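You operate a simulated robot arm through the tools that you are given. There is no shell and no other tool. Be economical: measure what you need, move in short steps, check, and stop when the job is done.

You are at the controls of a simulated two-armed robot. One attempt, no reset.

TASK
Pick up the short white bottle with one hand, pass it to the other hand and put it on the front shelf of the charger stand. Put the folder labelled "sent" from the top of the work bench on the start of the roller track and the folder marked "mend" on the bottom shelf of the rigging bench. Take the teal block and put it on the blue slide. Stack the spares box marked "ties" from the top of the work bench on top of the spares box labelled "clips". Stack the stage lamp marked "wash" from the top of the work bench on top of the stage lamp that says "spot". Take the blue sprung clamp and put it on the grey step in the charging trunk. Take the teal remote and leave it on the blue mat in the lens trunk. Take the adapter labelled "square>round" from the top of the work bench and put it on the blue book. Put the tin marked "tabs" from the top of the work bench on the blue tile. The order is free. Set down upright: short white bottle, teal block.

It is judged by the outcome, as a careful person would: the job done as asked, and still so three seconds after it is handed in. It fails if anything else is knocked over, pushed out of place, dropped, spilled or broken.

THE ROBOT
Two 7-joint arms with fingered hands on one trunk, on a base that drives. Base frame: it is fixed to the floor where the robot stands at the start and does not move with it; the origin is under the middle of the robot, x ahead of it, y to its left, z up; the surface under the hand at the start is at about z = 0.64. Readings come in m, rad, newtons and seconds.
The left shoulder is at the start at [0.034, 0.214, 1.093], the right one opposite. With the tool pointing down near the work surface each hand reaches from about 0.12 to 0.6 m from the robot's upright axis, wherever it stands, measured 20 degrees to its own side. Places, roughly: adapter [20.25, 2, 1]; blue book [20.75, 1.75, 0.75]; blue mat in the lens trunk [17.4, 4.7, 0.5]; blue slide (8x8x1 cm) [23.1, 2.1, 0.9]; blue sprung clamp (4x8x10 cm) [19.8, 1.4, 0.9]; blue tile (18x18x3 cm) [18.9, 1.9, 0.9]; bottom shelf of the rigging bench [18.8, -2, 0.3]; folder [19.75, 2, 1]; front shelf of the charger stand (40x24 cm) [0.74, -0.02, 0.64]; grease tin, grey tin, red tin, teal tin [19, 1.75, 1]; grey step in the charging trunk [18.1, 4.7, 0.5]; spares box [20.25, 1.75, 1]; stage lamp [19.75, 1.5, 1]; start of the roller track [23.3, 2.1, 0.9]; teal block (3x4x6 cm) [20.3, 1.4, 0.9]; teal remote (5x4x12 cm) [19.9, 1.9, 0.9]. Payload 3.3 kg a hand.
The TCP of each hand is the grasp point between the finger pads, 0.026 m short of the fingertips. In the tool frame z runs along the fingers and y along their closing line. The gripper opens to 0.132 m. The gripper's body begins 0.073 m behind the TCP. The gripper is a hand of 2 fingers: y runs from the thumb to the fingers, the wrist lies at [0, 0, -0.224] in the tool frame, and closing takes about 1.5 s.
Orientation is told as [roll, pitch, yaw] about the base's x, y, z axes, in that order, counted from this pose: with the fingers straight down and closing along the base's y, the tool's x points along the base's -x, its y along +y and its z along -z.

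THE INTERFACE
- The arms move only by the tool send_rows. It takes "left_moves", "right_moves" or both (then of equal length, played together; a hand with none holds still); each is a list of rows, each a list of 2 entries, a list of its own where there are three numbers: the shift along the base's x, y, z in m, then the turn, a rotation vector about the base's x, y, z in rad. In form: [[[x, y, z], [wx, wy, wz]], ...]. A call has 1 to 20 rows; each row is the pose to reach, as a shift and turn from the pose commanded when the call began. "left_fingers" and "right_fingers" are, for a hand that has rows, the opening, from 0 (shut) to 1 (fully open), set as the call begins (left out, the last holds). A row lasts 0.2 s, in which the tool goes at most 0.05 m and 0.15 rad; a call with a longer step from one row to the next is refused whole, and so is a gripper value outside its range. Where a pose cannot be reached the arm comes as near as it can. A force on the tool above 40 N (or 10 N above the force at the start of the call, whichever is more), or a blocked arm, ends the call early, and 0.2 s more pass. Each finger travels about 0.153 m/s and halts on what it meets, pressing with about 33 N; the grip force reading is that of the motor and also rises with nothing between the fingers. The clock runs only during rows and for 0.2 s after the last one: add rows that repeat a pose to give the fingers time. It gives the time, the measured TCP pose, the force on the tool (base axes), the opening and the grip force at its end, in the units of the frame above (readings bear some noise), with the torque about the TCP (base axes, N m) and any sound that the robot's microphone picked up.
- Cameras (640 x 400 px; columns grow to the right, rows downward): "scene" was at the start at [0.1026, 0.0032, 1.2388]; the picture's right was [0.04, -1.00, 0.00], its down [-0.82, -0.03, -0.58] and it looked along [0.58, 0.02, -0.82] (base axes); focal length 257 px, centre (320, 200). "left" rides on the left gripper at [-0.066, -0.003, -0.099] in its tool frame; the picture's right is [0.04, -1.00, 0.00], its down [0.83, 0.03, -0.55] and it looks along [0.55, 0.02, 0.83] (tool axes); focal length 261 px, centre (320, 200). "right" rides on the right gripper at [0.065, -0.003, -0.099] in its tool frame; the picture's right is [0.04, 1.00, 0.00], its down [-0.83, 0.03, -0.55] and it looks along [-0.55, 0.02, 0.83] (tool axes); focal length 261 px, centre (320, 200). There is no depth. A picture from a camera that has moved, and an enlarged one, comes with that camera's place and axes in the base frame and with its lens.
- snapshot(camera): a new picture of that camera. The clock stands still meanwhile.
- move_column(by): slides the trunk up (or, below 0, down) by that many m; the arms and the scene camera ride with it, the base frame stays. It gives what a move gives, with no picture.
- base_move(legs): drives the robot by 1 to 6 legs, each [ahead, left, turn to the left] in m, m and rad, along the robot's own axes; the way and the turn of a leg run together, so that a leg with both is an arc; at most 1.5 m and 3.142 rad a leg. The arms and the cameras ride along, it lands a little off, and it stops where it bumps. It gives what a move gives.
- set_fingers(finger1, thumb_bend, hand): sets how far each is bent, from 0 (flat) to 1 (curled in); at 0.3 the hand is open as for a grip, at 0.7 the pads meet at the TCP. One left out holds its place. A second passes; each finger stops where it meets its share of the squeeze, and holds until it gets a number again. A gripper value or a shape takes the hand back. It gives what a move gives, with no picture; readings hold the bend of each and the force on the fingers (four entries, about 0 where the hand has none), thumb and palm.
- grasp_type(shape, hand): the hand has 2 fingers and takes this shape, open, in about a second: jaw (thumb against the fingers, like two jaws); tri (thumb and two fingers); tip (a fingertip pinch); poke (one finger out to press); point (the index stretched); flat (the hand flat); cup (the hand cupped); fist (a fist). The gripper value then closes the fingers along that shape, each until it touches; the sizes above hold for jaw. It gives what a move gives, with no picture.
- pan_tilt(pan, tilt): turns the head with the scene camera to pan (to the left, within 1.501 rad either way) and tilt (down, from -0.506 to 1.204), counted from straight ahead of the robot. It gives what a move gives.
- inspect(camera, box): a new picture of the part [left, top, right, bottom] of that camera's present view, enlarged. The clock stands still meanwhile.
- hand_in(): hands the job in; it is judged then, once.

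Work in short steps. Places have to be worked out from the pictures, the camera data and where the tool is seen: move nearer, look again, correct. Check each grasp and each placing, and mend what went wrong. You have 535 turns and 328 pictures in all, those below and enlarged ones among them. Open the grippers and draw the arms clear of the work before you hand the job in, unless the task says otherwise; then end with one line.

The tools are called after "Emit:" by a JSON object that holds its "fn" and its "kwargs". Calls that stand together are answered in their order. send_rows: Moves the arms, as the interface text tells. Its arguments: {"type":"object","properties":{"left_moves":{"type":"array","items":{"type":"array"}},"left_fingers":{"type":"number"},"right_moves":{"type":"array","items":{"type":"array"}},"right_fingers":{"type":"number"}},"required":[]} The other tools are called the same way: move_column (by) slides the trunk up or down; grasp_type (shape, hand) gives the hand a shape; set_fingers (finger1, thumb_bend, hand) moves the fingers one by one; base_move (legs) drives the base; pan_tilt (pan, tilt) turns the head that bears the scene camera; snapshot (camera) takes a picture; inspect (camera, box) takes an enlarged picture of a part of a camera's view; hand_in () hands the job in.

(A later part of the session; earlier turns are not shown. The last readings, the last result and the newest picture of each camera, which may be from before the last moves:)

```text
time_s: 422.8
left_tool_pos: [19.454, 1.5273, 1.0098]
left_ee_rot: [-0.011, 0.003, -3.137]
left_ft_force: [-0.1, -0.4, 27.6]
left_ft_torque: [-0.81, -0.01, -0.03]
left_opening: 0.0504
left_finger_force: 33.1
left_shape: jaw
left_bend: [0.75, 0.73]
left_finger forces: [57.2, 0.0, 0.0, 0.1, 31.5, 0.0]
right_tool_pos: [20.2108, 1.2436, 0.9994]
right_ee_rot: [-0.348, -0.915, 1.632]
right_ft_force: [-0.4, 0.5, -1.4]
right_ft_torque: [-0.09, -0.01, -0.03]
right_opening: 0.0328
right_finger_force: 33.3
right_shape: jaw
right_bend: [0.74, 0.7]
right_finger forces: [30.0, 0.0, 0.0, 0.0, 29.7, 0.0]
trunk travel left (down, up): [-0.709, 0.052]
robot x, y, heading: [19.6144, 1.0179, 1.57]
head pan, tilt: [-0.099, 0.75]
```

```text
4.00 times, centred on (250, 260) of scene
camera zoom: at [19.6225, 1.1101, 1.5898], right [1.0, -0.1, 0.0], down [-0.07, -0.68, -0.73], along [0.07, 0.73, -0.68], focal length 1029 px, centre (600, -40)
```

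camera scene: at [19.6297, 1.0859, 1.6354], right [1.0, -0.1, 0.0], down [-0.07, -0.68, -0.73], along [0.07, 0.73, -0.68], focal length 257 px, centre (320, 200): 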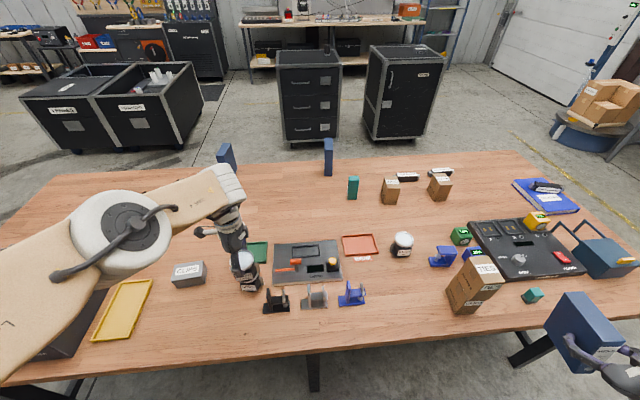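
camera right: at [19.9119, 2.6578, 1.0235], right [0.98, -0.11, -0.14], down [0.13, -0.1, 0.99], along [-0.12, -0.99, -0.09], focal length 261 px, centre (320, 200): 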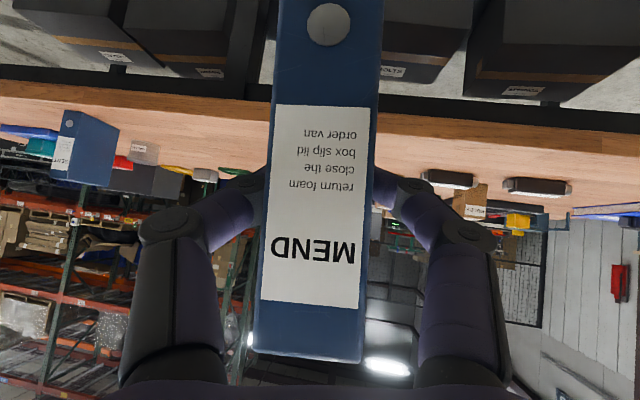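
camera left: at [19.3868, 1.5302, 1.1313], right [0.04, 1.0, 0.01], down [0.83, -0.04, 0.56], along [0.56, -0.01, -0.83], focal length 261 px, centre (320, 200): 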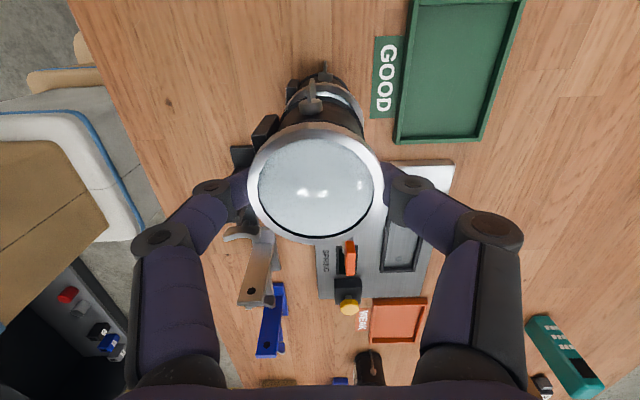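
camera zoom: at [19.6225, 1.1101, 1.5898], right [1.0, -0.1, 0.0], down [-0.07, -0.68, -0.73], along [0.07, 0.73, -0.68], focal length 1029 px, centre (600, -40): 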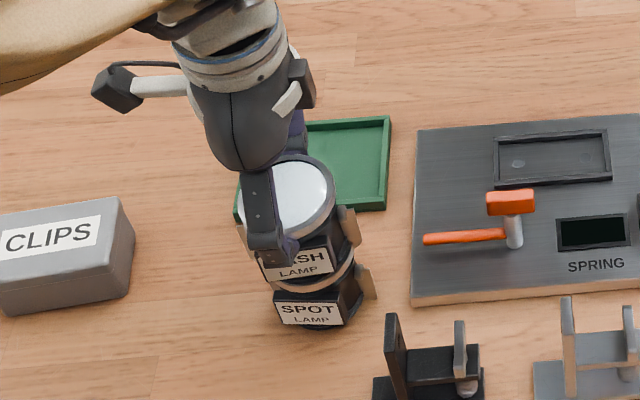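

Contact. Ease 3 mm and release; then check that the stack is level.

Emit:
{"fn": "send_rows", "kwargs": {"left_moves": [[[0, 0, 0.0025], [0, 0, 0]], [[0, 0, 0.0025], [0, 0, 0]]]}}

Emit:
{"fn": "send_rows", "kwargs": {"left_moves": [[[0, 0, 0], [0, 0, 0]], [[0, 0, 0], [0, 0, 0]], [[0, 0, 0], [0, 0, 0]], [[0, 0, 0], [0, 0, 0]]], "left_fingers": 0.9}}

Emit:
{"fn": "snapshot", "kwargs": {"camera": "left"}}

Emit:
{"fn": "inspect", "kwargs": {"camera": "scene", "box": [200, 210, 300, 310]}}

```text
time_s: 423.4
left_tool_pos: [19.4534, 1.5249, 1.0104]
left_ee_rot: [-0.009, 0.003, -3.139]
left_ft_force: [0.2, 0.2, 14.0]
left_ft_torque: [-0.37, 0.0, -0.04]
left_opening: 0.0503
left_finger_force: 33.0
left_shape: jaw
left_bend: [0.75, 0.73]
left_finger forces: [48.9, 0.0, 0.0, 0.1, 31.6, 0.0]
right_tool_pos: [20.212, 1.2443, 0.9998]
right_ee_rot: [-0.347, -0.915, 1.631]
right_ft_force: [0.0, 0.3, -3.3]
right_ft_torque: [-0.07, -0.01, 0.04]
right_opening: 0.0323
right_finger_force: 32.8
right_shape: jaw
right_bend: [0.74, 0.7]
right_finger forces: [30.0, 0.0, 0.0, 0.1, 29.7, 0.0]
trunk travel left (down, up): [-0.709, 0.052]
robot x, y, heading: [19.6144, 1.0155, 1.576]
head pan, tilt: [-0.099, 0.75]
```

```text
time_s: 424.4
left_tool_pos: [19.453, 1.5273, 1.0098]
left_ee_rot: [-0.008, 0.003, -3.139]
left_ft_force: [-0.7, 0.5, -0.9]
left_ft_torque: [0.01, -0.02, -0.02]
left_opening: 0.1187
left_finger_force: 0.0
left_shape: jaw
left_bend: [0.48, 0.31]
left_finger forces: [0.0, 0.1, 0.1, 0.0, 0.0, 0.0]
right_tool_pos: [20.2101, 1.2458, 0.9993]
right_ee_rot: [-0.347, -0.912, 1.632]
right_ft_force: [0.2, 0.6, -2.8]
right_ft_torque: [-0.09, -0.03, -0.01]
right_opening: 0.0325
right_finger_force: 33.2
right_shape: jaw
right_bend: [0.74, 0.7]
right_finger forces: [30.0, 0.0, 0.1, 0.0, 29.7, 0.1]
trunk travel left (down, up): [-0.709, 0.052]
robot x, y, heading: [19.612, 1.0181, 1.57]
head pan, tilt: [-0.099, 0.75]
```

```text
177 pictures are left
camera left: at [19.3872, 1.5292, 1.108], right [0.04, 1.0, 0.01], down [0.83, -0.04, 0.56], along [0.56, -0.01, -0.83], focal length 261 px, centre (320, 200)
```

left: 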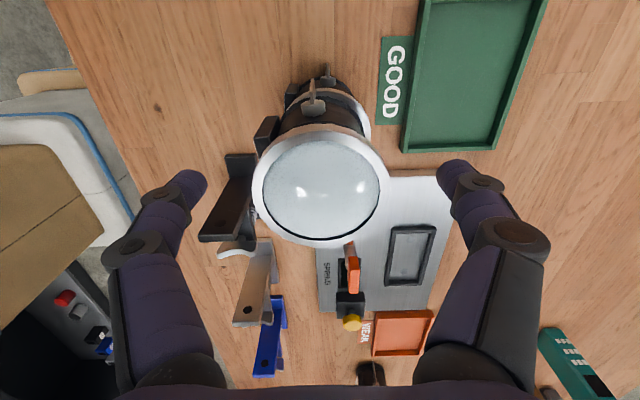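

```text
4.00 times, centred on (250, 260) of scene
camera zoom: at [19.6216, 1.1131, 1.5893], right [1.0, -0.1, 0.0], down [-0.07, -0.68, -0.73], along [0.07, 0.73, -0.68], focal length 1029 px, centre (600, -40)
```

zoom: 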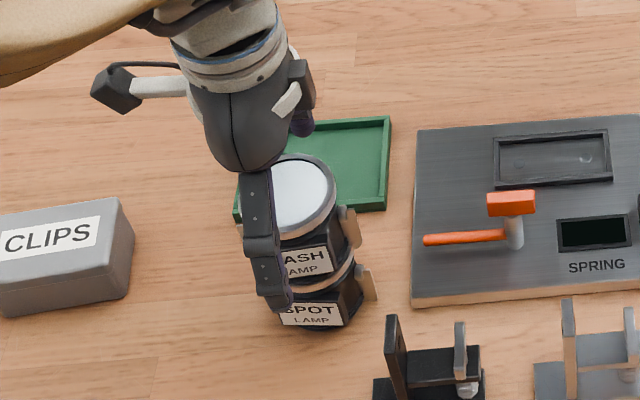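

The lamp stack stands. Raise the left hand and back away.

Emit:
{"fn": "send_rows", "kwargs": {"left_moves": [[[0, 0, 0.03], [0, 0, 0]], [[0, 0, 0.06], [0, 0, 0]], [[0, 0, 0.1], [0, 0, 0]]]}}

Emit:
{"fn": "base_move", "kwargs": {"legs": [[-0.27, 0, 0]]}}

Emit:
{"fn": "snapshot", "kwargs": {"camera": "scene"}}

```text
time_s: 425.2
left_tool_pos: [19.4543, 1.5238, 1.1102]
left_ee_rot: [-0.007, 0.004, -3.14]
left_ft_force: [0.5, -0.3, 0.6]
left_ft_torque: [0.01, 0.01, 0.03]
left_opening: 0.1186
left_finger_force: 0.0
left_shape: jaw
left_bend: [0.48, 0.31]
left_finger forces: [0.0, 0.0, 0.0, 0.0, 0.0, 0.0]
right_tool_pos: [20.2113, 1.2445, 0.9987]
right_ee_rot: [-0.347, -0.915, 1.632]
right_ft_force: [0.8, 0.2, -2.4]
right_ft_torque: [-0.07, 0.02, -0.01]
right_opening: 0.0323
right_finger_force: 33.2
right_shape: jaw
right_bend: [0.74, 0.7]
right_finger forces: [30.1, 0.0, 0.1, 0.0, 29.7, 0.0]
trunk travel left (down, up): [-0.709, 0.052]
robot x, y, heading: [19.6122, 1.0163, 1.569]
head pan, tilt: [-0.099, 0.75]
```

```text
time_s: 427.2
left_tool_pos: [19.4564, 1.2487, 1.1083]
left_ee_rot: [-0.007, 0.005, -3.142]
left_ft_force: [0.5, 0.0, 0.7]
left_ft_torque: [0.05, 0.02, 0.0]
left_opening: 0.119
left_finger_force: 0.1
left_shape: jaw
left_bend: [0.48, 0.31]
left_finger forces: [0.0, 0.1, 0.0, 0.1, 0.1, 0.0]
right_tool_pos: [20.2124, 0.9658, 1.0005]
right_ee_rot: [-0.347, -0.914, 1.631]
right_ft_force: [-0.5, 0.2, -2.1]
right_ft_torque: [-0.02, 0.04, 0.01]
right_opening: 0.0324
right_finger_force: 33.9
right_shape: jaw
right_bend: [0.74, 0.7]
right_finger forces: [30.1, 0.1, 0.0, 0.0, 29.8, 0.0]
trunk travel left (down, up): [-0.709, 0.052]
robot x, y, heading: [19.6125, 0.7452, 1.563]
head pan, tilt: [-0.099, 0.75]
```

```text
175 pictures are left
camera scene: at [19.6218, 0.8353, 1.5895], right [0.99, -0.1, 0.0], down [-0.07, -0.68, -0.73], along [0.07, 0.73, -0.68], focal length 257 px, centre (320, 200)
```

scene: 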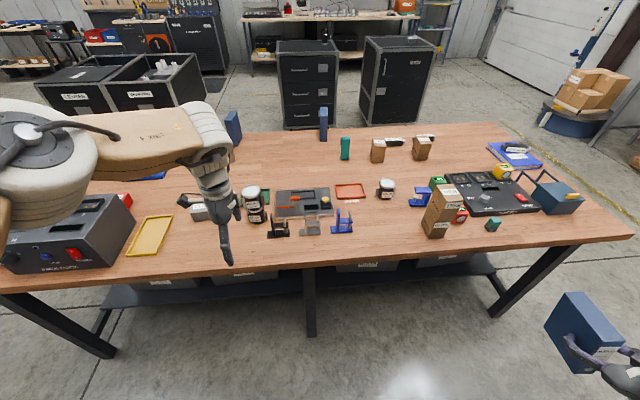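

Both stacks done. Next the blue sprung clamp with the left hand; zoom on it.

Emit:
{"fn": "inspect", "kwargs": {"camera": "scene", "box": [250, 190, 410, 260]}}

```text
4.00 times, centred on (330, 225) of scene
camera zoom: at [19.6218, 0.8353, 1.5895], right [0.99, -0.1, 0.0], down [-0.07, -0.68, -0.73], along [0.07, 0.73, -0.68], focal length 1029 px, centre (280, 100)
```

zoom: 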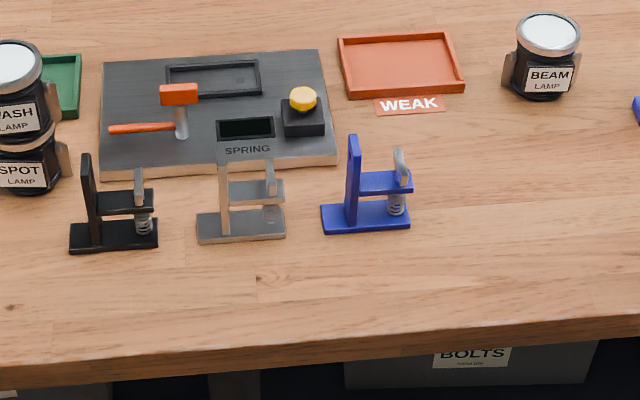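

Blue clamp ≈(19.765, 1.44). Bring the left hand over it: right 0.305 m, ahead 0.18 m, and lower the trunk.

Emit:
{"fn": "base_move", "kwargs": {"legs": [[0, -0.305, 0.007], [0.18, 0, 0]]}}

Emit:
{"fn": "move_column", "kwargs": {"by": -0.06}}

Emit:
{"fn": "snapshot", "kwargs": {"camera": "left"}}

```text
time_s: 430.4
left_tool_pos: [19.7654, 1.4329, 1.1082]
left_ee_rot: [-0.005, 0.005, -3.141]
left_ft_force: [0.7, -0.5, -0.2]
left_ft_torque: [-0.02, 0.03, -0.02]
left_opening: 0.1186
left_finger_force: 0.0
left_shape: jaw
left_bend: [0.48, 0.31]
left_finger forces: [0.0, 0.1, 0.1, 0.1, 0.0, 0.0]
right_tool_pos: [20.5243, 1.1507, 0.9986]
right_ee_rot: [-0.347, -0.915, 1.631]
right_ft_force: [-0.6, -0.2, -2.9]
right_ft_torque: [-0.05, 0.01, 0.0]
right_opening: 0.0325
right_finger_force: 32.4
right_shape: jaw
right_bend: [0.74, 0.7]
right_finger forces: [30.0, 0.1, 0.0, 0.0, 29.6, 0.0]
trunk travel left (down, up): [-0.709, 0.052]
robot x, y, heading: [19.9227, 0.9293, 1.572]
head pan, tilt: [-0.099, 0.75]
```

```text
time_s: 431.4
left_tool_pos: [19.7662, 1.4307, 1.0489]
left_ee_rot: [-0.008, 0.004, -3.138]
left_ft_force: [0.4, 0.1, -0.1]
left_ft_torque: [0.01, -0.02, 0.04]
left_opening: 0.119
left_finger_force: 0.1
left_shape: jaw
left_bend: [0.48, 0.31]
left_finger forces: [0.0, 0.0, 0.0, 0.1, 0.1, 0.1]
right_tool_pos: [20.523, 1.1513, 0.9389]
right_ee_rot: [-0.348, -0.911, 1.633]
right_ft_force: [0.3, 0.2, -2.1]
right_ft_torque: [-0.03, 0.04, 0.02]
right_opening: 0.0325
right_finger_force: 32.8
right_shape: jaw
right_bend: [0.74, 0.7]
right_finger forces: [30.0, 0.1, 0.1, 0.0, 29.6, 0.1]
trunk travel left (down, up): [-0.649, 0.112]
robot x, y, heading: [19.9253, 0.9253, 1.569]
head pan, tilt: [-0.099, 0.75]
```

```text
173 pictures are left
camera left: at [19.6995, 1.4337, 1.148], right [0.04, 1.0, 0.01], down [0.83, -0.04, 0.56], along [0.56, -0.01, -0.83], focal length 261 px, centre (320, 200)
```

left: 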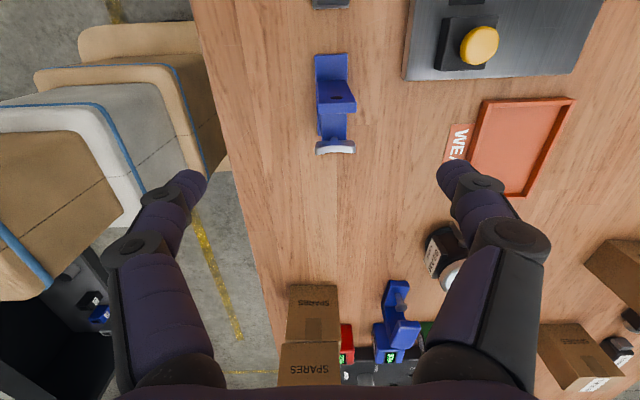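

Clamp: post at x≈19.736, spring at 19.79, y≈1.446. Descend around it and grip.

Emit:
{"fn": "send_rows", "kwargs": {"left_moves": [[[-0.01, 0.015, 0], [0, 0, 0]], [[-0.01, 0.015, -0.04], [0, 0, 0]], [[-0.01, 0.015, -0.08], [0, 0, 0]]]}}

Emit:
{"fn": "snapshot", "kwargs": {"camera": "left"}}

```text
time_s: 432.2
left_tool_pos: [19.7552, 1.4441, 0.9731]
left_ee_rot: [-0.01, 0.005, -3.139]
left_ft_force: [0.2, 0.6, -0.5]
left_ft_torque: [0.02, -0.03, 0.01]
left_opening: 0.1186
left_finger_force: 0.1
left_shape: jaw
left_bend: [0.48, 0.31]
left_finger forces: [0.1, 0.0, 0.1, 0.0, 0.0, 0.0]
left hand out of reach, approached as far as the arm can: row 3
right_tool_pos: [20.5224, 1.1513, 0.9384]
right_ee_rot: [-0.347, -0.913, 1.63]
right_ft_force: [-0.3, -0.5, -1.4]
right_ft_torque: [-0.04, 0.03, 0.0]
right_opening: 0.0324
right_finger_force: 33.1
right_shape: jaw
right_bend: [0.74, 0.7]
right_finger forces: [30.0, 0.0, 0.0, 0.0, 29.7, 0.1]
trunk travel left (down, up): [-0.649, 0.112]
robot x, y, heading: [19.9275, 0.9246, 1.568]
head pan, tilt: [-0.099, 0.75]
```

```text
172 pictures are left
camera left: at [19.6903, 1.4459, 1.0712], right [0.04, 1.0, 0.01], down [0.83, -0.04, 0.56], along [0.56, -0.01, -0.83], focal length 261 px, centre (320, 200)
```

left: 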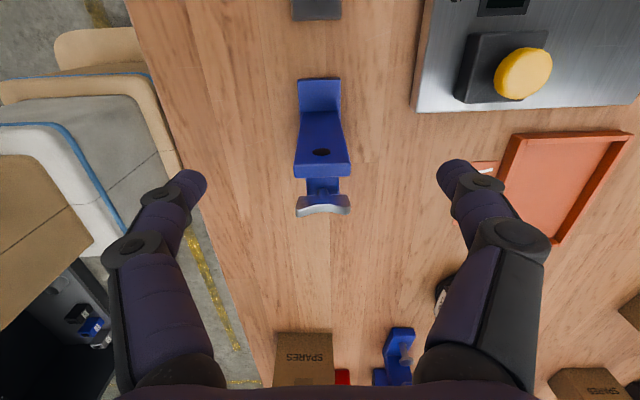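

Centred. Lower via the trunk 5 cm and close.

Emit:
{"fn": "move_column", "kwargs": {"by": -0.05}}

Emit:
{"fn": "send_rows", "kwargs": {"left_moves": [[[0, 0, 0], [0, 0, 0]], [[0, 0, 0], [0, 0, 0]], [[0, 0, 0], [0, 0, 0]], [[0, 0, 0], [0, 0, 0]], [[0, 0, 0], [0, 0, 0]], [[0, 0, 0], [0, 0, 0]]], "left_fingers": 0}}

Emit:
{"fn": "snapshot", "kwargs": {"camera": "left"}}

```text
time_s: 433.1
left_tool_pos: [19.7584, 1.4433, 0.9206]
left_ee_rot: [-0.007, 0.003, -3.138]
left_ft_force: [0.5, -0.4, 0.0]
left_ft_torque: [-0.04, 0.0, -0.02]
left_opening: 0.1187
left_finger_force: 0.0
left_shape: jaw
left_bend: [0.48, 0.31]
left_finger forces: [0.1, 0.0, 0.1, 0.0, 0.0, 0.0]
right_tool_pos: [20.5228, 1.1516, 0.8896]
right_ee_rot: [-0.347, -0.913, 1.63]
right_ft_force: [0.1, -0.5, -2.0]
right_ft_torque: [-0.05, 0.0, 0.01]
right_opening: 0.0326
right_finger_force: 32.4
right_shape: jaw
right_bend: [0.74, 0.7]
right_finger forces: [30.0, 0.0, 0.0, 0.0, 29.6, 0.0]
trunk travel left (down, up): [-0.599, 0.162]
robot x, y, heading: [19.9253, 0.9261, 1.574]
head pan, tilt: [-0.099, 0.75]
```

```text
time_s: 434.5
left_tool_pos: [19.7559, 1.4421, 0.92]
left_ee_rot: [-0.01, 0.004, -3.14]
left_ft_force: [0.2, 0.0, -2.0]
left_ft_torque: [-0.03, -0.01, 0.0]
left_opening: 0.004
left_finger_force: 32.8
left_shape: jaw
left_bend: [0.73, 0.72]
left_finger forces: [1.6, 0.0, 0.0, 0.1, 0.1, 0.0]
right_tool_pos: [20.5228, 1.1501, 0.8894]
right_ee_rot: [-0.348, -0.913, 1.632]
right_ft_force: [-0.2, 0.6, -1.9]
right_ft_torque: [-0.06, 0.05, -0.01]
right_opening: 0.0322
right_finger_force: 33.0
right_shape: jaw
right_bend: [0.74, 0.7]
right_finger forces: [30.0, 0.0, 0.1, 0.1, 29.6, 0.0]
trunk travel left (down, up): [-0.599, 0.162]
robot x, y, heading: [19.9254, 0.9265, 1.566]
head pan, tilt: [-0.099, 0.75]
```

```text
171 pictures are left
camera left: at [19.6913, 1.4451, 1.0186], right [0.04, 1.0, 0.01], down [0.83, -0.04, 0.56], along [0.56, -0.01, -0.83], focal length 261 px, centre (320, 200)
```

left: 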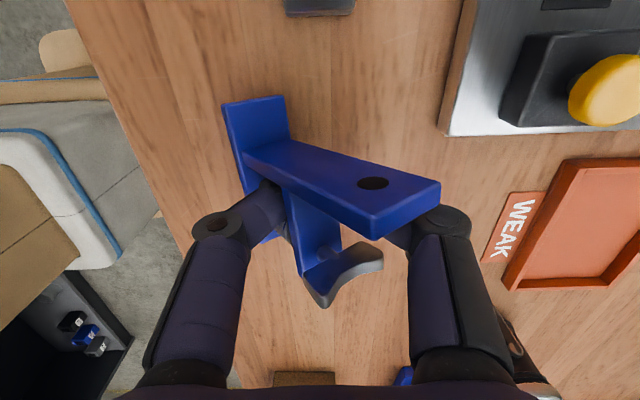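

The clamp twisted as the fingers closed. Open again and look.

Emit:
{"fn": "send_rows", "kwargs": {"left_moves": [[[0, 0, 0], [0, 0, 0]], [[0, 0, 0], [0, 0, 0]], [[0, 0, 0], [0, 0, 0]], [[0, 0, 0], [0, 0, 0]]], "left_fingers": 0.9}}

Emit:
{"fn": "snapshot", "kwargs": {"camera": "left"}}

Emit:
{"fn": "inspect", "kwargs": {"camera": "scene", "box": [170, 150, 330, 270]}}

```text
time_s: 435.5
left_tool_pos: [19.7573, 1.4426, 0.9201]
left_ee_rot: [-0.01, 0.005, -3.14]
left_ft_force: [-0.3, -0.3, -0.4]
left_ft_torque: [0.01, -0.02, 0.02]
left_opening: 0.1186
left_finger_force: 0.1
left_shape: jaw
left_bend: [0.48, 0.31]
left_finger forces: [0.0, 0.0, 0.1, 0.0, 0.0, 0.0]
right_tool_pos: [20.5237, 1.151, 0.8891]
right_ee_rot: [-0.347, -0.913, 1.632]
right_ft_force: [0.2, 0.4, -2.4]
right_ft_torque: [-0.07, 0.02, -0.01]
right_opening: 0.0324
right_finger_force: 32.9
right_shape: jaw
right_bend: [0.74, 0.7]
right_finger forces: [30.1, 0.0, 0.1, 0.0, 29.5, 0.1]
trunk travel left (down, up): [-0.599, 0.162]
robot x, y, heading: [19.9268, 0.9226, 1.574]
head pan, tilt: [-0.099, 0.75]
```

```text
170 pictures are left
camera left: at [19.6913, 1.4449, 1.0187], right [0.04, 1.0, 0.01], down [0.83, -0.04, 0.56], along [0.56, -0.01, -0.83], focal length 261 px, centre (320, 200)
```

left: 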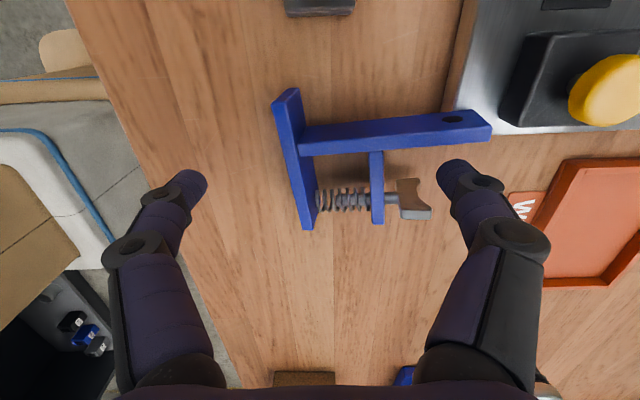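

```text
3.33 times, centred on (250, 210) of scene
camera zoom: at [19.9335, 1.0197, 1.4794], right [1.0, -0.1, 0.0], down [-0.07, -0.68, -0.73], along [0.07, 0.73, -0.68], focal length 858 px, centre (553, 167)
```

zoom: 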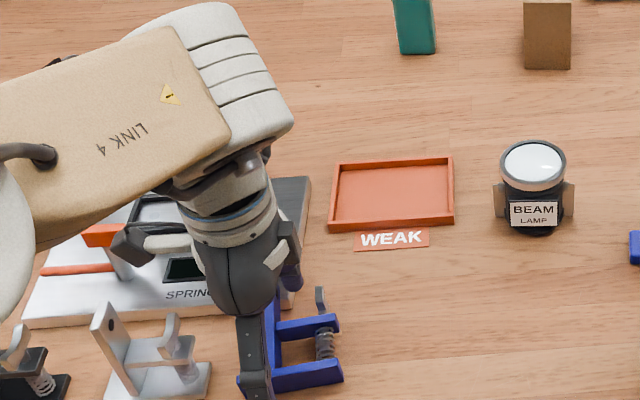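

The clamp now lies on its side (only the target moved). I'll regrip it across the post and lever: raise, turn the hand to its natural yaw (closing along x), and look.

Emit:
{"fn": "send_rows", "kwargs": {"left_moves": [[[0, 0, 0.04], [0, 0, 0]], [[0, 0, 0.08], [0, 0, 0]], [[0, 0, 0.1], [0, 0, -0.14]], [[0, 0, 0.1], [0, 0, -0.28]], [[0, 0, 0.1], [0, 0, -0.42]], [[0, 0, 0.1], [0, 0, -0.56]], [[0, 0, 0.1], [0, 0, -0.7]], [[0, 0, 0.1], [0, 0, -0.84]], [[0, 0, 0.1], [0, 0, -0.98]], [[0, 0, 0.1], [0, 0, -1.12]], [[0, 0, 0.1], [0, 0, -1.26]], [[0, 0, 0.1], [0, 0, -1.4]], [[-0.005, 0.02, 0.1], [0, 0, -1.54]]]}}

Emit:
{"fn": "snapshot", "kwargs": {"camera": "left"}}

```text
time_s: 438.3
left_tool_pos: [19.7597, 1.4539, 1.0194]
left_ee_rot: [-0.008, 0.006, 1.604]
left_ft_force: [0.6, -0.5, 0.5]
left_ft_torque: [0.0, 0.04, 0.01]
left_opening: 0.119
left_finger_force: 0.1
left_shape: jaw
left_bend: [0.48, 0.31]
left_finger forces: [0.1, 0.1, 0.1, 0.0, 0.0, 0.0]
left hand out of reach, approached as far as the arm can: row 13
right_tool_pos: [20.523, 1.1503, 0.8897]
right_ee_rot: [-0.346, -0.913, 1.629]
right_ft_force: [-0.1, -0.6, -2.7]
right_ft_torque: [-0.02, 0.02, 0.03]
right_opening: 0.0323
right_finger_force: 32.8
right_shape: jaw
right_bend: [0.74, 0.7]
right_finger forces: [30.0, 0.1, 0.1, 0.0, 29.7, 0.0]
trunk travel left (down, up): [-0.599, 0.162]
robot x, y, heading: [19.9271, 0.927, 1.569]
head pan, tilt: [-0.099, 0.75]
```

```text
168 pictures are left
camera left: at [19.7592, 1.5212, 1.1181], right [1.0, -0.01, 0.01], down [-0.01, -0.83, 0.56], along [0.0, -0.56, -0.83], focal length 261 px, centre (320, 200)
```

left: 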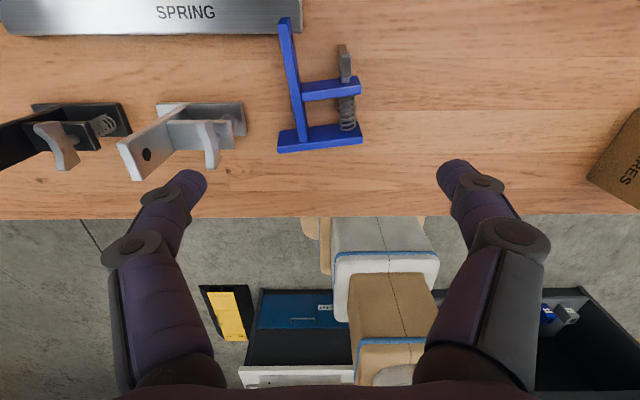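

I'll grip across post and lever, centre ≈(19.764, 1.479). Base 2.6 cm ahead, opening 0.7, lower partway and look.

Emit:
{"fn": "base_move", "kwargs": {"legs": [[0.026, 0, 0]]}}

Emit:
{"fn": "send_rows", "kwargs": {"left_moves": [[[0.003, 0, -0.02], [0, 0, -0.02]], [[0.003, 0, -0.05], [0, 0, -0.03]], [[0.003, 0, -0.05], [0, 0, -0.03]]], "left_fingers": 0.7}}

Emit:
{"fn": "snapshot", "kwargs": {"camera": "left"}}

```text
time_s: 439.1
left_tool_pos: [19.7594, 1.4824, 1.0192]
left_ee_rot: [-0.01, 0.007, 1.603]
left_ft_force: [-0.2, 1.4, 0.6]
left_ft_torque: [-0.02, -0.02, -0.01]
left_opening: 0.1186
left_finger_force: 0.1
left_shape: jaw
left_bend: [0.48, 0.31]
left_finger forces: [0.0, 0.0, 0.1, 0.0, 0.1, 0.0]
right_tool_pos: [20.524, 1.1784, 0.8887]
right_ee_rot: [-0.348, -0.908, 1.63]
right_ft_force: [0.2, 0.3, -2.8]
right_ft_torque: [-0.06, 0.05, 0.01]
right_opening: 0.0325
right_finger_force: 33.3
right_shape: jaw
right_bend: [0.74, 0.7]
right_finger forces: [29.9, 0.0, 0.0, 0.0, 29.5, 0.0]
trunk travel left (down, up): [-0.599, 0.162]
robot x, y, heading: [19.9243, 0.9524, 1.569]
head pan, tilt: [-0.099, 0.75]
```

```text
time_s: 439.9
left_tool_pos: [19.7647, 1.4754, 0.9708]
left_ee_rot: [-0.01, 0.002, 1.574]
left_ft_force: [0.1, 0.4, -1.2]
left_ft_torque: [-0.03, 0.0, 0.01]
left_opening: 0.0928
left_finger_force: 0.0
left_shape: jaw
left_bend: [0.67, 0.56]
left_finger forces: [0.0, 0.0, 0.1, 0.0, 0.0, 0.1]
left hand out of reach, approached as far as the arm can: row 2, 3
right_tool_pos: [20.5235, 1.176, 0.8898]
right_ee_rot: [-0.346, -0.912, 1.631]
right_ft_force: [-0.7, -0.5, -1.6]
right_ft_torque: [-0.06, 0.04, 0.0]
right_opening: 0.0325
right_finger_force: 33.0
right_shape: jaw
right_bend: [0.74, 0.7]
right_finger forces: [30.0, 0.1, 0.1, 0.0, 29.6, 0.1]
trunk travel left (down, up): [-0.599, 0.162]
robot x, y, heading: [19.9229, 0.9491, 1.566]
head pan, tilt: [-0.099, 0.75]
```

```text
167 pictures are left
camera left: at [19.7665, 1.5412, 1.0689], right [1.0, -0.04, 0.01], down [-0.04, -0.83, 0.56], along [-0.01, -0.56, -0.83], focal length 261 px, centre (320, 200)
```

left: 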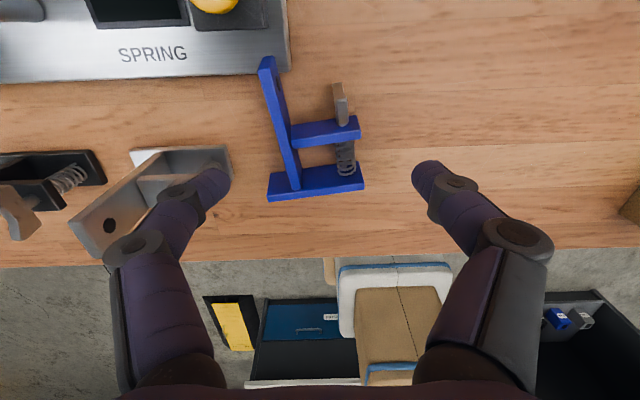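

Narrow the opening to clear the grey clamp, shift slightly, and lower with the trunk.

Emit:
{"fn": "base_move", "kwargs": {"legs": [[0.008, -0.003, 0]]}}

Emit:
{"fn": "send_rows", "kwargs": {"left_moves": [[[0.0, 0, 0], [0, 0, 0]], [[0.0, 0, 0.0], [0, 0, 0]]], "left_fingers": 0.58}}

Emit:
{"fn": "move_column", "kwargs": {"by": -0.045}}

Emit:
{"fn": "snapshot", "kwargs": {"camera": "left"}}

```text
time_s: 440.7
left_tool_pos: [19.7681, 1.4834, 0.9697]
left_ee_rot: [-0.01, 0.004, 1.574]
left_ft_force: [-0.2, -0.1, 0.4]
left_ft_torque: [-0.02, -0.01, -0.04]
left_opening: 0.0926
left_finger_force: 0.2
left_shape: jaw
left_bend: [0.67, 0.56]
left_finger forces: [0.1, 0.0, 0.0, 0.1, 0.0, 0.1]
right_tool_pos: [20.5264, 1.1845, 0.8893]
right_ee_rot: [-0.347, -0.914, 1.629]
right_ft_force: [0.6, -0.6, -1.6]
right_ft_torque: [-0.08, 0.03, -0.02]
right_opening: 0.0325
right_finger_force: 33.1
right_shape: jaw
right_bend: [0.74, 0.7]
right_finger forces: [30.0, 0.0, 0.0, 0.0, 29.6, 0.0]
trunk travel left (down, up): [-0.599, 0.162]
robot x, y, heading: [19.9297, 0.9562, 1.568]
head pan, tilt: [-0.099, 0.75]
```

```text
time_s: 441.3
left_tool_pos: [19.7689, 1.483, 0.9712]
left_ee_rot: [-0.009, 0.004, 1.575]
left_ft_force: [0.6, 0.4, 0.7]
left_ft_torque: [0.02, 0.0, 0.02]
left_opening: 0.0771
left_finger_force: 0.0
left_shape: jaw
left_bend: [0.71, 0.7]
left_finger forces: [0.1, 0.1, 0.1, 0.0, 0.1, 0.1]
right_tool_pos: [20.5262, 1.1848, 0.8894]
right_ee_rot: [-0.345, -0.913, 1.63]
right_ft_force: [-1.0, 0.3, -2.1]
right_ft_torque: [-0.03, 0.02, 0.0]
right_opening: 0.0323
right_finger_force: 33.7
right_shape: jaw
right_bend: [0.74, 0.7]
right_finger forces: [29.9, 0.1, 0.0, 0.0, 29.6, 0.0]
trunk travel left (down, up): [-0.599, 0.162]
robot x, y, heading: [19.9261, 0.9606, 1.572]
head pan, tilt: [-0.099, 0.75]
```

```text
time_s: 442.1
left_tool_pos: [19.7677, 1.4827, 0.9253]
left_ee_rot: [-0.011, 0.004, 1.574]
left_ft_force: [0.2, 0.0, -0.1]
left_ft_torque: [0.02, 0.0, 0.01]
left_opening: 0.0769
left_finger_force: 0.1
left_shape: jaw
left_bend: [0.71, 0.7]
left_finger forces: [0.0, 0.1, 0.0, 0.0, 0.0, 0.0]
right_tool_pos: [20.525, 1.1841, 0.8434]
right_ee_rot: [-0.348, -0.913, 1.63]
right_ft_force: [-0.6, 0.2, -1.9]
right_ft_torque: [-0.08, 0.03, 0.02]
right_opening: 0.0322
right_finger_force: 32.8
right_shape: jaw
right_bend: [0.74, 0.7]
right_finger forces: [30.0, 0.0, 0.0, 0.0, 29.5, 0.0]
trunk travel left (down, up): [-0.554, 0.207]
robot x, y, heading: [19.9304, 0.9557, 1.573]
head pan, tilt: [-0.099, 0.75]
```

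```text
166 pictures are left
camera left: at [19.7692, 1.5495, 1.0243], right [1.0, -0.04, 0.01], down [-0.04, -0.83, 0.55], along [-0.01, -0.55, -0.83], focal length 261 px, centre (320, 200)
```

left: 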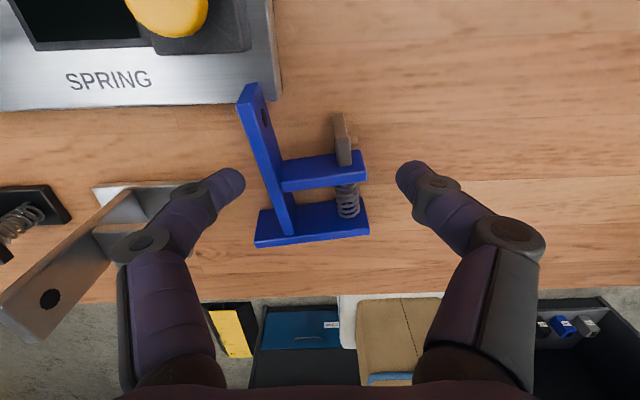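

Positioned well at lever height. Lower 2 cm more and close.

Emit:
{"fn": "move_column", "kwargs": {"by": -0.02}}

Emit:
{"fn": "send_rows", "kwargs": {"left_moves": [[[0, 0, 0], [0, 0, 0]], [[0, 0, 0], [0, 0, 0]], [[0, 0, 0], [0, 0, 0]], [[0, 0, 0], [0, 0, 0]], [[0, 0, 0], [0, 0, 0]]], "left_fingers": 0}}

Emit:
{"fn": "snapshot", "kwargs": {"camera": "left"}}

```text
time_s: 442.8
left_tool_pos: [19.7681, 1.4833, 0.9069]
left_ee_rot: [-0.01, 0.001, 1.574]
left_ft_force: [-0.4, -0.4, 0.0]
left_ft_torque: [-0.03, 0.01, 0.0]
left_opening: 0.0771
left_finger_force: 0.1
left_shape: jaw
left_bend: [0.71, 0.7]
left_finger forces: [0.1, 0.0, 0.0, 0.0, 0.0, 0.0]
right_tool_pos: [20.5245, 1.185, 0.8235]
right_ee_rot: [-0.348, -0.913, 1.63]
right_ft_force: [0.6, -0.3, -2.9]
right_ft_torque: [-0.06, 0.0, 0.03]
right_opening: 0.0327
right_finger_force: 33.4
right_shape: jaw
right_bend: [0.74, 0.7]
right_finger forces: [30.1, 0.1, 0.1, 0.1, 29.6, 0.0]
trunk travel left (down, up): [-0.534, 0.227]
robot x, y, heading: [19.9267, 0.9584, 1.572]
head pan, tilt: [-0.099, 0.75]
```

```text
time_s: 444.0
left_tool_pos: [19.7675, 1.4835, 0.9045]
left_ee_rot: [-0.01, 0.002, 1.574]
left_ft_force: [-0.3, 0.3, -2.0]
left_ft_torque: [0.08, 0.03, 0.03]
left_opening: 0.0096
left_finger_force: 32.9
left_shape: jaw
left_bend: [0.75, 0.72]
left_finger forces: [26.9, 0.1, 0.0, 0.1, 29.9, 0.0]
right_tool_pos: [20.5264, 1.184, 0.8232]
right_ee_rot: [-0.348, -0.911, 1.63]
right_ft_force: [0.6, 0.1, -1.7]
right_ft_torque: [-0.06, 0.01, 0.01]
right_opening: 0.0327
right_finger_force: 31.9
right_shape: jaw
right_bend: [0.74, 0.7]
right_finger forces: [30.0, 0.0, 0.0, 0.0, 29.5, 0.0]
trunk travel left (down, up): [-0.534, 0.227]
robot x, y, heading: [19.9271, 0.9574, 1.574]
head pan, tilt: [-0.099, 0.75]
```

```text
165 pictures are left
camera left: at [19.7691, 1.5497, 1.0038], right [1.0, -0.04, 0.01], down [-0.04, -0.83, 0.56], along [-0.01, -0.56, -0.83], focal length 261 px, centre (320, 200)
```

left: 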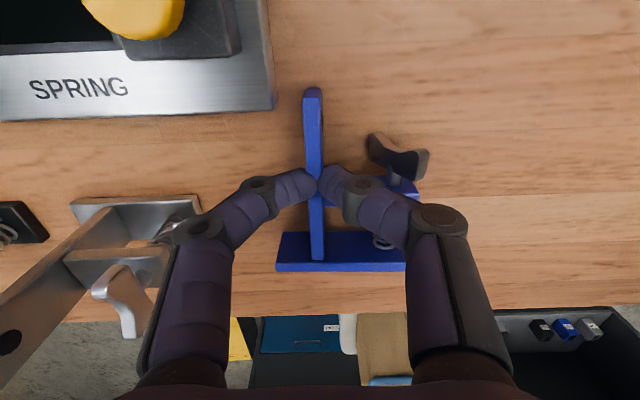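

It grips the post (1 cm) firmly. Lift with the trunk and check.

Emit:
{"fn": "move_column", "kwargs": {"by": 0.18}}

Emit:
{"fn": "base_move", "kwargs": {"legs": [[-0.3, 0, 0]]}}

Emit:
{"fn": "snapshot", "kwargs": {"camera": "left"}}

Emit:
{"fn": "snapshot", "kwargs": {"camera": "scene"}}

```text
time_s: 446.0
left_tool_pos: [19.7677, 1.4832, 1.0852]
left_ee_rot: [-0.011, 0.003, 1.573]
left_ft_force: [0.6, -0.3, -2.7]
left_ft_torque: [0.05, 0.04, -0.04]
left_opening: 0.0099
left_finger_force: 33.3
left_shape: jaw
left_bend: [0.75, 0.72]
left_finger forces: [27.0, 0.0, 0.0, 0.0, 29.8, 0.0]
right_tool_pos: [20.5257, 1.1846, 1.004]
right_ee_rot: [-0.347, -0.913, 1.629]
right_ft_force: [-0.9, 0.0, -2.7]
right_ft_torque: [-0.04, 0.0, -0.01]
right_opening: 0.0321
right_finger_force: 33.1
right_shape: jaw
right_bend: [0.74, 0.7]
right_finger forces: [29.9, 0.0, 0.1, 0.0, 29.6, 0.1]
trunk travel left (down, up): [-0.714, 0.047]
robot x, y, heading: [19.9251, 0.9611, 1.573]
head pan, tilt: [-0.099, 0.75]
```

```text
time_s: 448.1
left_tool_pos: [19.7674, 1.1823, 1.0856]
left_ee_rot: [-0.013, 0.002, 1.577]
left_ft_force: [-0.7, -0.4, -2.2]
left_ft_torque: [0.07, 0.04, 0.01]
left_opening: 0.0097
left_finger_force: 33.2
left_shape: jaw
left_bend: [0.75, 0.72]
left_finger forces: [27.0, 0.1, 0.0, 0.1, 29.9, 0.0]
right_tool_pos: [20.5245, 0.886, 1.0039]
right_ee_rot: [-0.346, -0.913, 1.635]
right_ft_force: [-0.3, -0.3, -1.8]
right_ft_torque: [-0.07, 0.02, 0.01]
right_opening: 0.0321
right_finger_force: 32.7
right_shape: jaw
right_bend: [0.74, 0.7]
right_finger forces: [30.0, 0.1, 0.0, 0.1, 29.7, 0.0]
trunk travel left (down, up): [-0.714, 0.047]
robot x, y, heading: [19.9288, 0.6582, 1.578]
head pan, tilt: [-0.099, 0.75]
```

```text
164 pictures are left
camera left: at [19.7676, 1.2484, 1.1845], right [1.0, -0.03, 0.01], down [-0.03, -0.83, 0.55], along [-0.01, -0.55, -0.83], focal length 261 px, centre (320, 200)
```

left: 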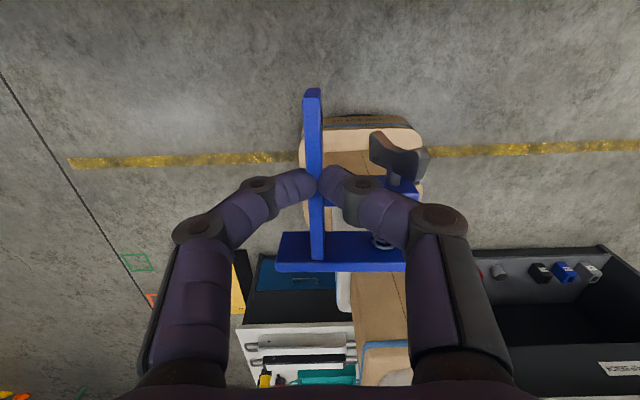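

```text
163 pictures are left
camera scene: at [19.9368, 0.7523, 1.5944], right [1.0, -0.1, 0.0], down [-0.07, -0.68, -0.73], along [0.07, 0.73, -0.68], focal length 257 px, centre (320, 200)
```

scene: 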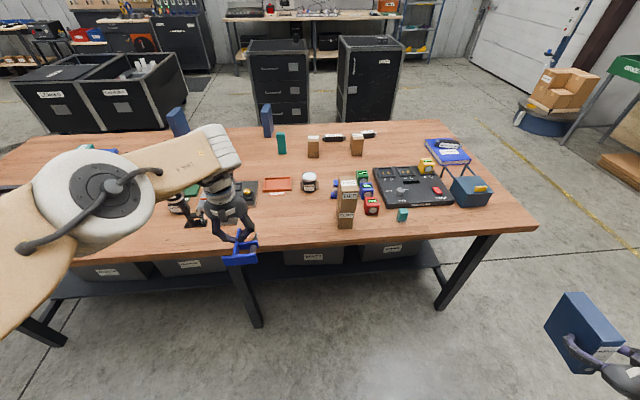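

Clamp secured. Head for the rigging bench: strafe left past the bench end into the open, turn round, and look toward −y.

Emit:
{"fn": "base_move", "kwargs": {"legs": [[0, 1.5, 0], [0, 0.7, 0], [0, 0, 1.571], [0, 0, 1.571]]}}

Emit:
{"fn": "pan_tilt", "kwargs": {"pan": 0.2, "tilt": 0.5}}

Emit:
{"fn": "snapshot", "kwargs": {"camera": "scene"}}

```text
time_s: 466.6
left_tool_pos: [17.9001, 0.14, 1.0855]
left_ee_rot: [-0.011, 0.002, -1.556]
left_ft_force: [0.2, 0.3, -2.6]
left_ft_torque: [-0.05, -0.04, -0.03]
left_opening: 0.0096
left_finger_force: 33.3
left_shape: jaw
left_bend: [0.75, 0.72]
left_finger forces: [26.8, 0.1, 0.0, 0.1, 28.7, 0.0]
right_tool_pos: [17.1395, 0.4292, 1.0041]
right_ee_rot: [-0.347, -0.912, -1.498]
right_ft_force: [0.5, -0.2, -1.9]
right_ft_torque: [0.04, 0.0, 0.01]
right_opening: 0.0317
right_finger_force: 33.1
right_shape: jaw
right_bend: [0.74, 0.7]
right_finger forces: [29.1, 0.0, 0.0, 0.1, 28.7, 0.1]
trunk travel left (down, up): [-0.714, 0.047]
robot x, y, heading: [17.7343, 0.6627, -1.558]
head pan, tilt: [-0.099, 0.75]
```

```text
time_s: 467.4
left_tool_pos: [17.9007, 0.1391, 1.0864]
left_ee_rot: [-0.011, 0.004, -1.553]
left_ft_force: [-0.3, -0.6, -2.6]
left_ft_torque: [-0.03, -0.03, 0.02]
left_opening: 0.0094
left_finger_force: 33.0
left_shape: jaw
left_bend: [0.75, 0.72]
left_finger forces: [26.8, 0.2, 0.1, 0.0, 28.8, 0.1]
right_tool_pos: [17.1385, 0.4297, 1.0029]
right_ee_rot: [-0.348, -0.913, -1.496]
right_ft_force: [0.5, -0.1, -1.8]
right_ft_torque: [0.06, -0.06, -0.01]
right_opening: 0.0318
right_finger_force: 33.4
right_shape: jaw
right_bend: [0.74, 0.7]
right_finger forces: [29.0, 0.0, 0.0, 0.0, 28.8, 0.0]
trunk travel left (down, up): [-0.714, 0.047]
robot x, y, heading: [17.734, 0.6616, -1.563]
head pan, tilt: [0.201, 0.499]
```

```text
162 pictures are left
camera scene: at [17.7523, 0.563, 1.6163], right [-0.98, -0.21, 0.0], down [-0.1, 0.47, -0.88], along [0.19, -0.86, -0.48], focal length 257 px, centre (320, 200)
```

scene: 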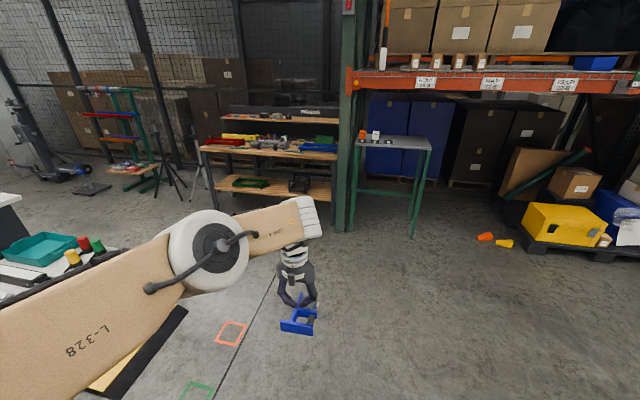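

The rigging bench is ahead-left (front edge ≈y −1.78). Approach to about (18.5, −0.85) and look at its bottom shelf.

Emit:
{"fn": "base_move", "kwargs": {"legs": [[1.5, 0, -0.01], [0, 0.8, 0]]}}

Emit:
{"fn": "pan_tilt", "kwargs": {"pan": 0, "tilt": 0.7}}

Emit:
{"fn": "snapshot", "kwargs": {"camera": "scene"}}

```text
time_s: 478.7
left_tool_pos: [18.7173, -1.3567, 1.0853]
left_ee_rot: [-0.014, 0.002, -1.557]
left_ft_force: [0.1, -0.6, -3.1]
left_ft_torque: [-0.03, -0.05, 0.0]
left_opening: 0.0095
left_finger_force: 32.6
left_shape: jaw
left_bend: [0.75, 0.72]
left_finger forces: [26.8, 0.1, 0.0, 0.0, 28.7, 0.1]
right_tool_pos: [17.9572, -1.0651, 1.005]
right_ee_rot: [-0.348, -0.913, -1.499]
right_ft_force: [-1.1, -0.4, -2.6]
right_ft_torque: [0.09, 0.02, -0.04]
right_opening: 0.0317
right_finger_force: 33.0
right_shape: jaw
right_bend: [0.74, 0.7]
right_finger forces: [29.0, 0.0, 0.0, 0.1, 28.7, 0.0]
trunk travel left (down, up): [-0.714, 0.047]
robot x, y, heading: [18.5554, -0.8316, -1.556]
head pan, tilt: [0.201, 0.499]
```

```text
time_s: 479.5
left_tool_pos: [18.7184, -1.3551, 1.0856]
left_ee_rot: [-0.012, 0.005, -1.558]
left_ft_force: [-0.3, -0.5, -2.0]
left_ft_torque: [0.0, -0.03, 0.03]
left_opening: 0.0097
left_finger_force: 33.1
left_shape: jaw
left_bend: [0.75, 0.72]
left_finger forces: [26.7, 0.0, 0.0, 0.0, 28.9, 0.0]
right_tool_pos: [17.9562, -1.0652, 1.0031]
right_ee_rot: [-0.346, -0.914, -1.499]
right_ft_force: [-0.1, 0.1, -2.3]
right_ft_torque: [0.06, -0.04, -0.01]
right_opening: 0.0319
right_finger_force: 32.9
right_shape: jaw
right_bend: [0.74, 0.7]
right_finger forces: [29.0, 0.0, 0.0, 0.0, 28.8, 0.1]
trunk travel left (down, up): [-0.714, 0.047]
robot x, y, heading: [18.5522, -0.8364, -1.56]
head pan, tilt: [0.0, 0.7]
```

```text
161 pictures are left
camera scene: at [18.552, -0.9289, 1.5987], right [-1.0, -0.01, 0.0], down [-0.01, 0.64, -0.77], along [0.01, -0.77, -0.64], focal length 257 px, centre (320, 200)
```

scene: 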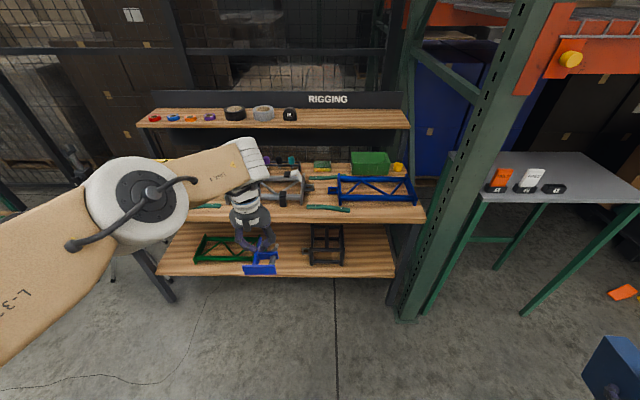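

The bottom shelf (z≈0.3) has free room at its right end (x≈18.15–18.4). Lower the trunk, park the left hand at the side, and bring the folder in front, upright.

Emit:
{"fn": "move_column", "kwargs": {"by": -0.4}}

Emit:
{"fn": "send_rows", "kwargs": {"left_moves": [[[0.02, 0.04, 0], [0, 0, 0]], [[0.04, 0.08, 0], [0, 0, 0]], [[0.06, 0.12, 0], [0, 0, 0]], [[0.09, 0.16, 0], [0, 0, 0]], [[0.12, 0.19, 0], [0, 0, 0]], [[0.15, 0.22, 0], [0, 0, 0]], [[0.18, 0.25, 0], [0, 0, 0]], [[0.21, 0.28, 0], [0, 0, 0]], [[0.24, 0.31, 0], [0, 0, 0]], [[0.27, 0.34, 0], [0, 0, 0]], [[0.3, 0.37, 0], [0, 0, 0]]], "right_moves": [[[0.035, -0.01, 0], [0, -0.02, 0.016]], [[0.07, -0.02, 0], [0, -0.04, 0.032]], [[0.1, -0.03, 0], [0, -0.06, 0.05]], [[0.13, -0.04, 0], [0, -0.08, 0.065]], [[0.16, -0.05, 0], [0, -0.1, 0.08]], [[0.19, -0.06, 0], [0, -0.12, 0.1]], [[0.22, -0.07, 0], [0, -0.14, 0.115]], [[0.25, -0.08, 0], [0, -0.16, 0.13]], [[0.28, -0.09, 0], [0, -0.173, 0.142]], [[0.31, -0.1, 0], [0, -0.173, 0.142]], [[0.34, -0.11, 0], [0, -0.173, 0.142]]]}}

Emit:
{"fn": "snapshot", "kwargs": {"camera": "scene"}}

Emit:
{"fn": "snapshot", "kwargs": {"camera": "right"}}

```text
time_s: 483.3
left_tool_pos: [18.7181, -1.3559, 0.6849]
left_ee_rot: [-0.013, 0.001, -1.556]
left_ft_force: [-0.2, 0.5, -2.4]
left_ft_torque: [-0.04, -0.06, -0.01]
left_opening: 0.0096
left_finger_force: 32.9
left_shape: jaw
left_bend: [0.75, 0.72]
left_finger forces: [26.6, 0.0, 0.0, 0.1, 28.7, 0.1]
right_tool_pos: [17.9557, -1.0654, 0.6036]
right_ee_rot: [-0.347, -0.913, -1.5]
right_ft_force: [0.2, 0.9, -3.0]
right_ft_torque: [0.04, -0.03, 0.0]
right_opening: 0.0318
right_finger_force: 32.6
right_shape: jaw
right_bend: [0.74, 0.7]
right_finger forces: [29.0, 0.0, 0.0, 0.0, 28.8, 0.0]
trunk travel left (down, up): [-0.314, 0.447]
robot x, y, heading: [18.5521, -0.8333, -1.558]
head pan, tilt: [0.0, 0.7]
```

```text
time_s: 485.7
left_tool_pos: [19.0202, -0.9844, 0.6831]
left_ee_rot: [-0.01, 0.002, -1.558]
left_ft_force: [-0.3, -0.1, -2.5]
left_ft_torque: [-0.04, -0.03, 0.01]
left_opening: 0.0094
left_finger_force: 32.6
left_shape: jaw
left_bend: [0.75, 0.72]
left_finger forces: [26.8, 0.0, 0.0, 0.0, 28.9, 0.0]
right_tool_pos: [18.2969, -1.1786, 0.6049]
right_ee_rot: [-0.065, -0.917, -1.581]
right_ft_force: [-0.1, -1.0, -2.2]
right_ft_torque: [0.08, -0.03, 0.01]
right_opening: 0.0318
right_finger_force: 32.5
right_shape: jaw
right_bend: [0.74, 0.7]
right_finger forces: [29.1, 0.0, 0.0, 0.0, 29.1, 0.0]
trunk travel left (down, up): [-0.314, 0.447]
robot x, y, heading: [18.5518, -0.8306, -1.563]
head pan, tilt: [0.0, 0.7]
```

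```text
160 pictures are left
camera scene: at [18.553, -0.9592, 1.1972], right [-1.0, -0.01, 0.0], down [-0.01, 0.64, -0.76], along [0.01, -0.76, -0.64], focal length 257 px, centre (320, 200)
```

scene: 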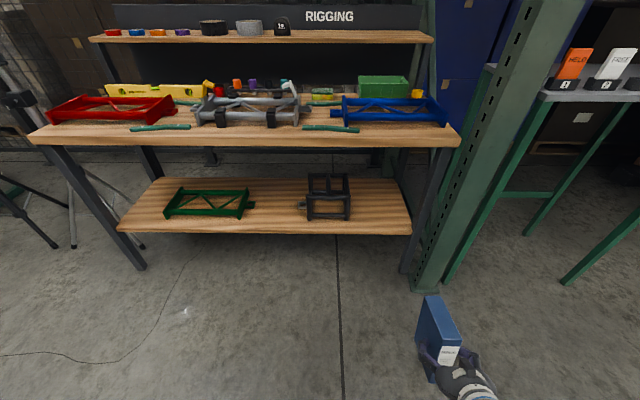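

```text
159 pictures are left
camera right: at [18.301, -1.0602, 0.6138], right [1.0, -0.04, -0.07], down [0.07, -0.07, 1.0], along [-0.04, -1.0, -0.07], focal length 261 px, centre (320, 200)
```

right: 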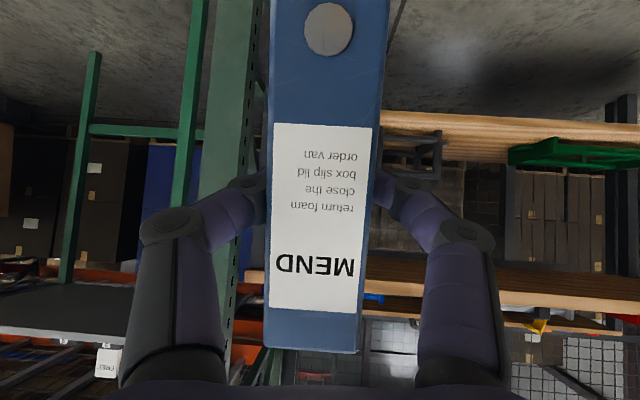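

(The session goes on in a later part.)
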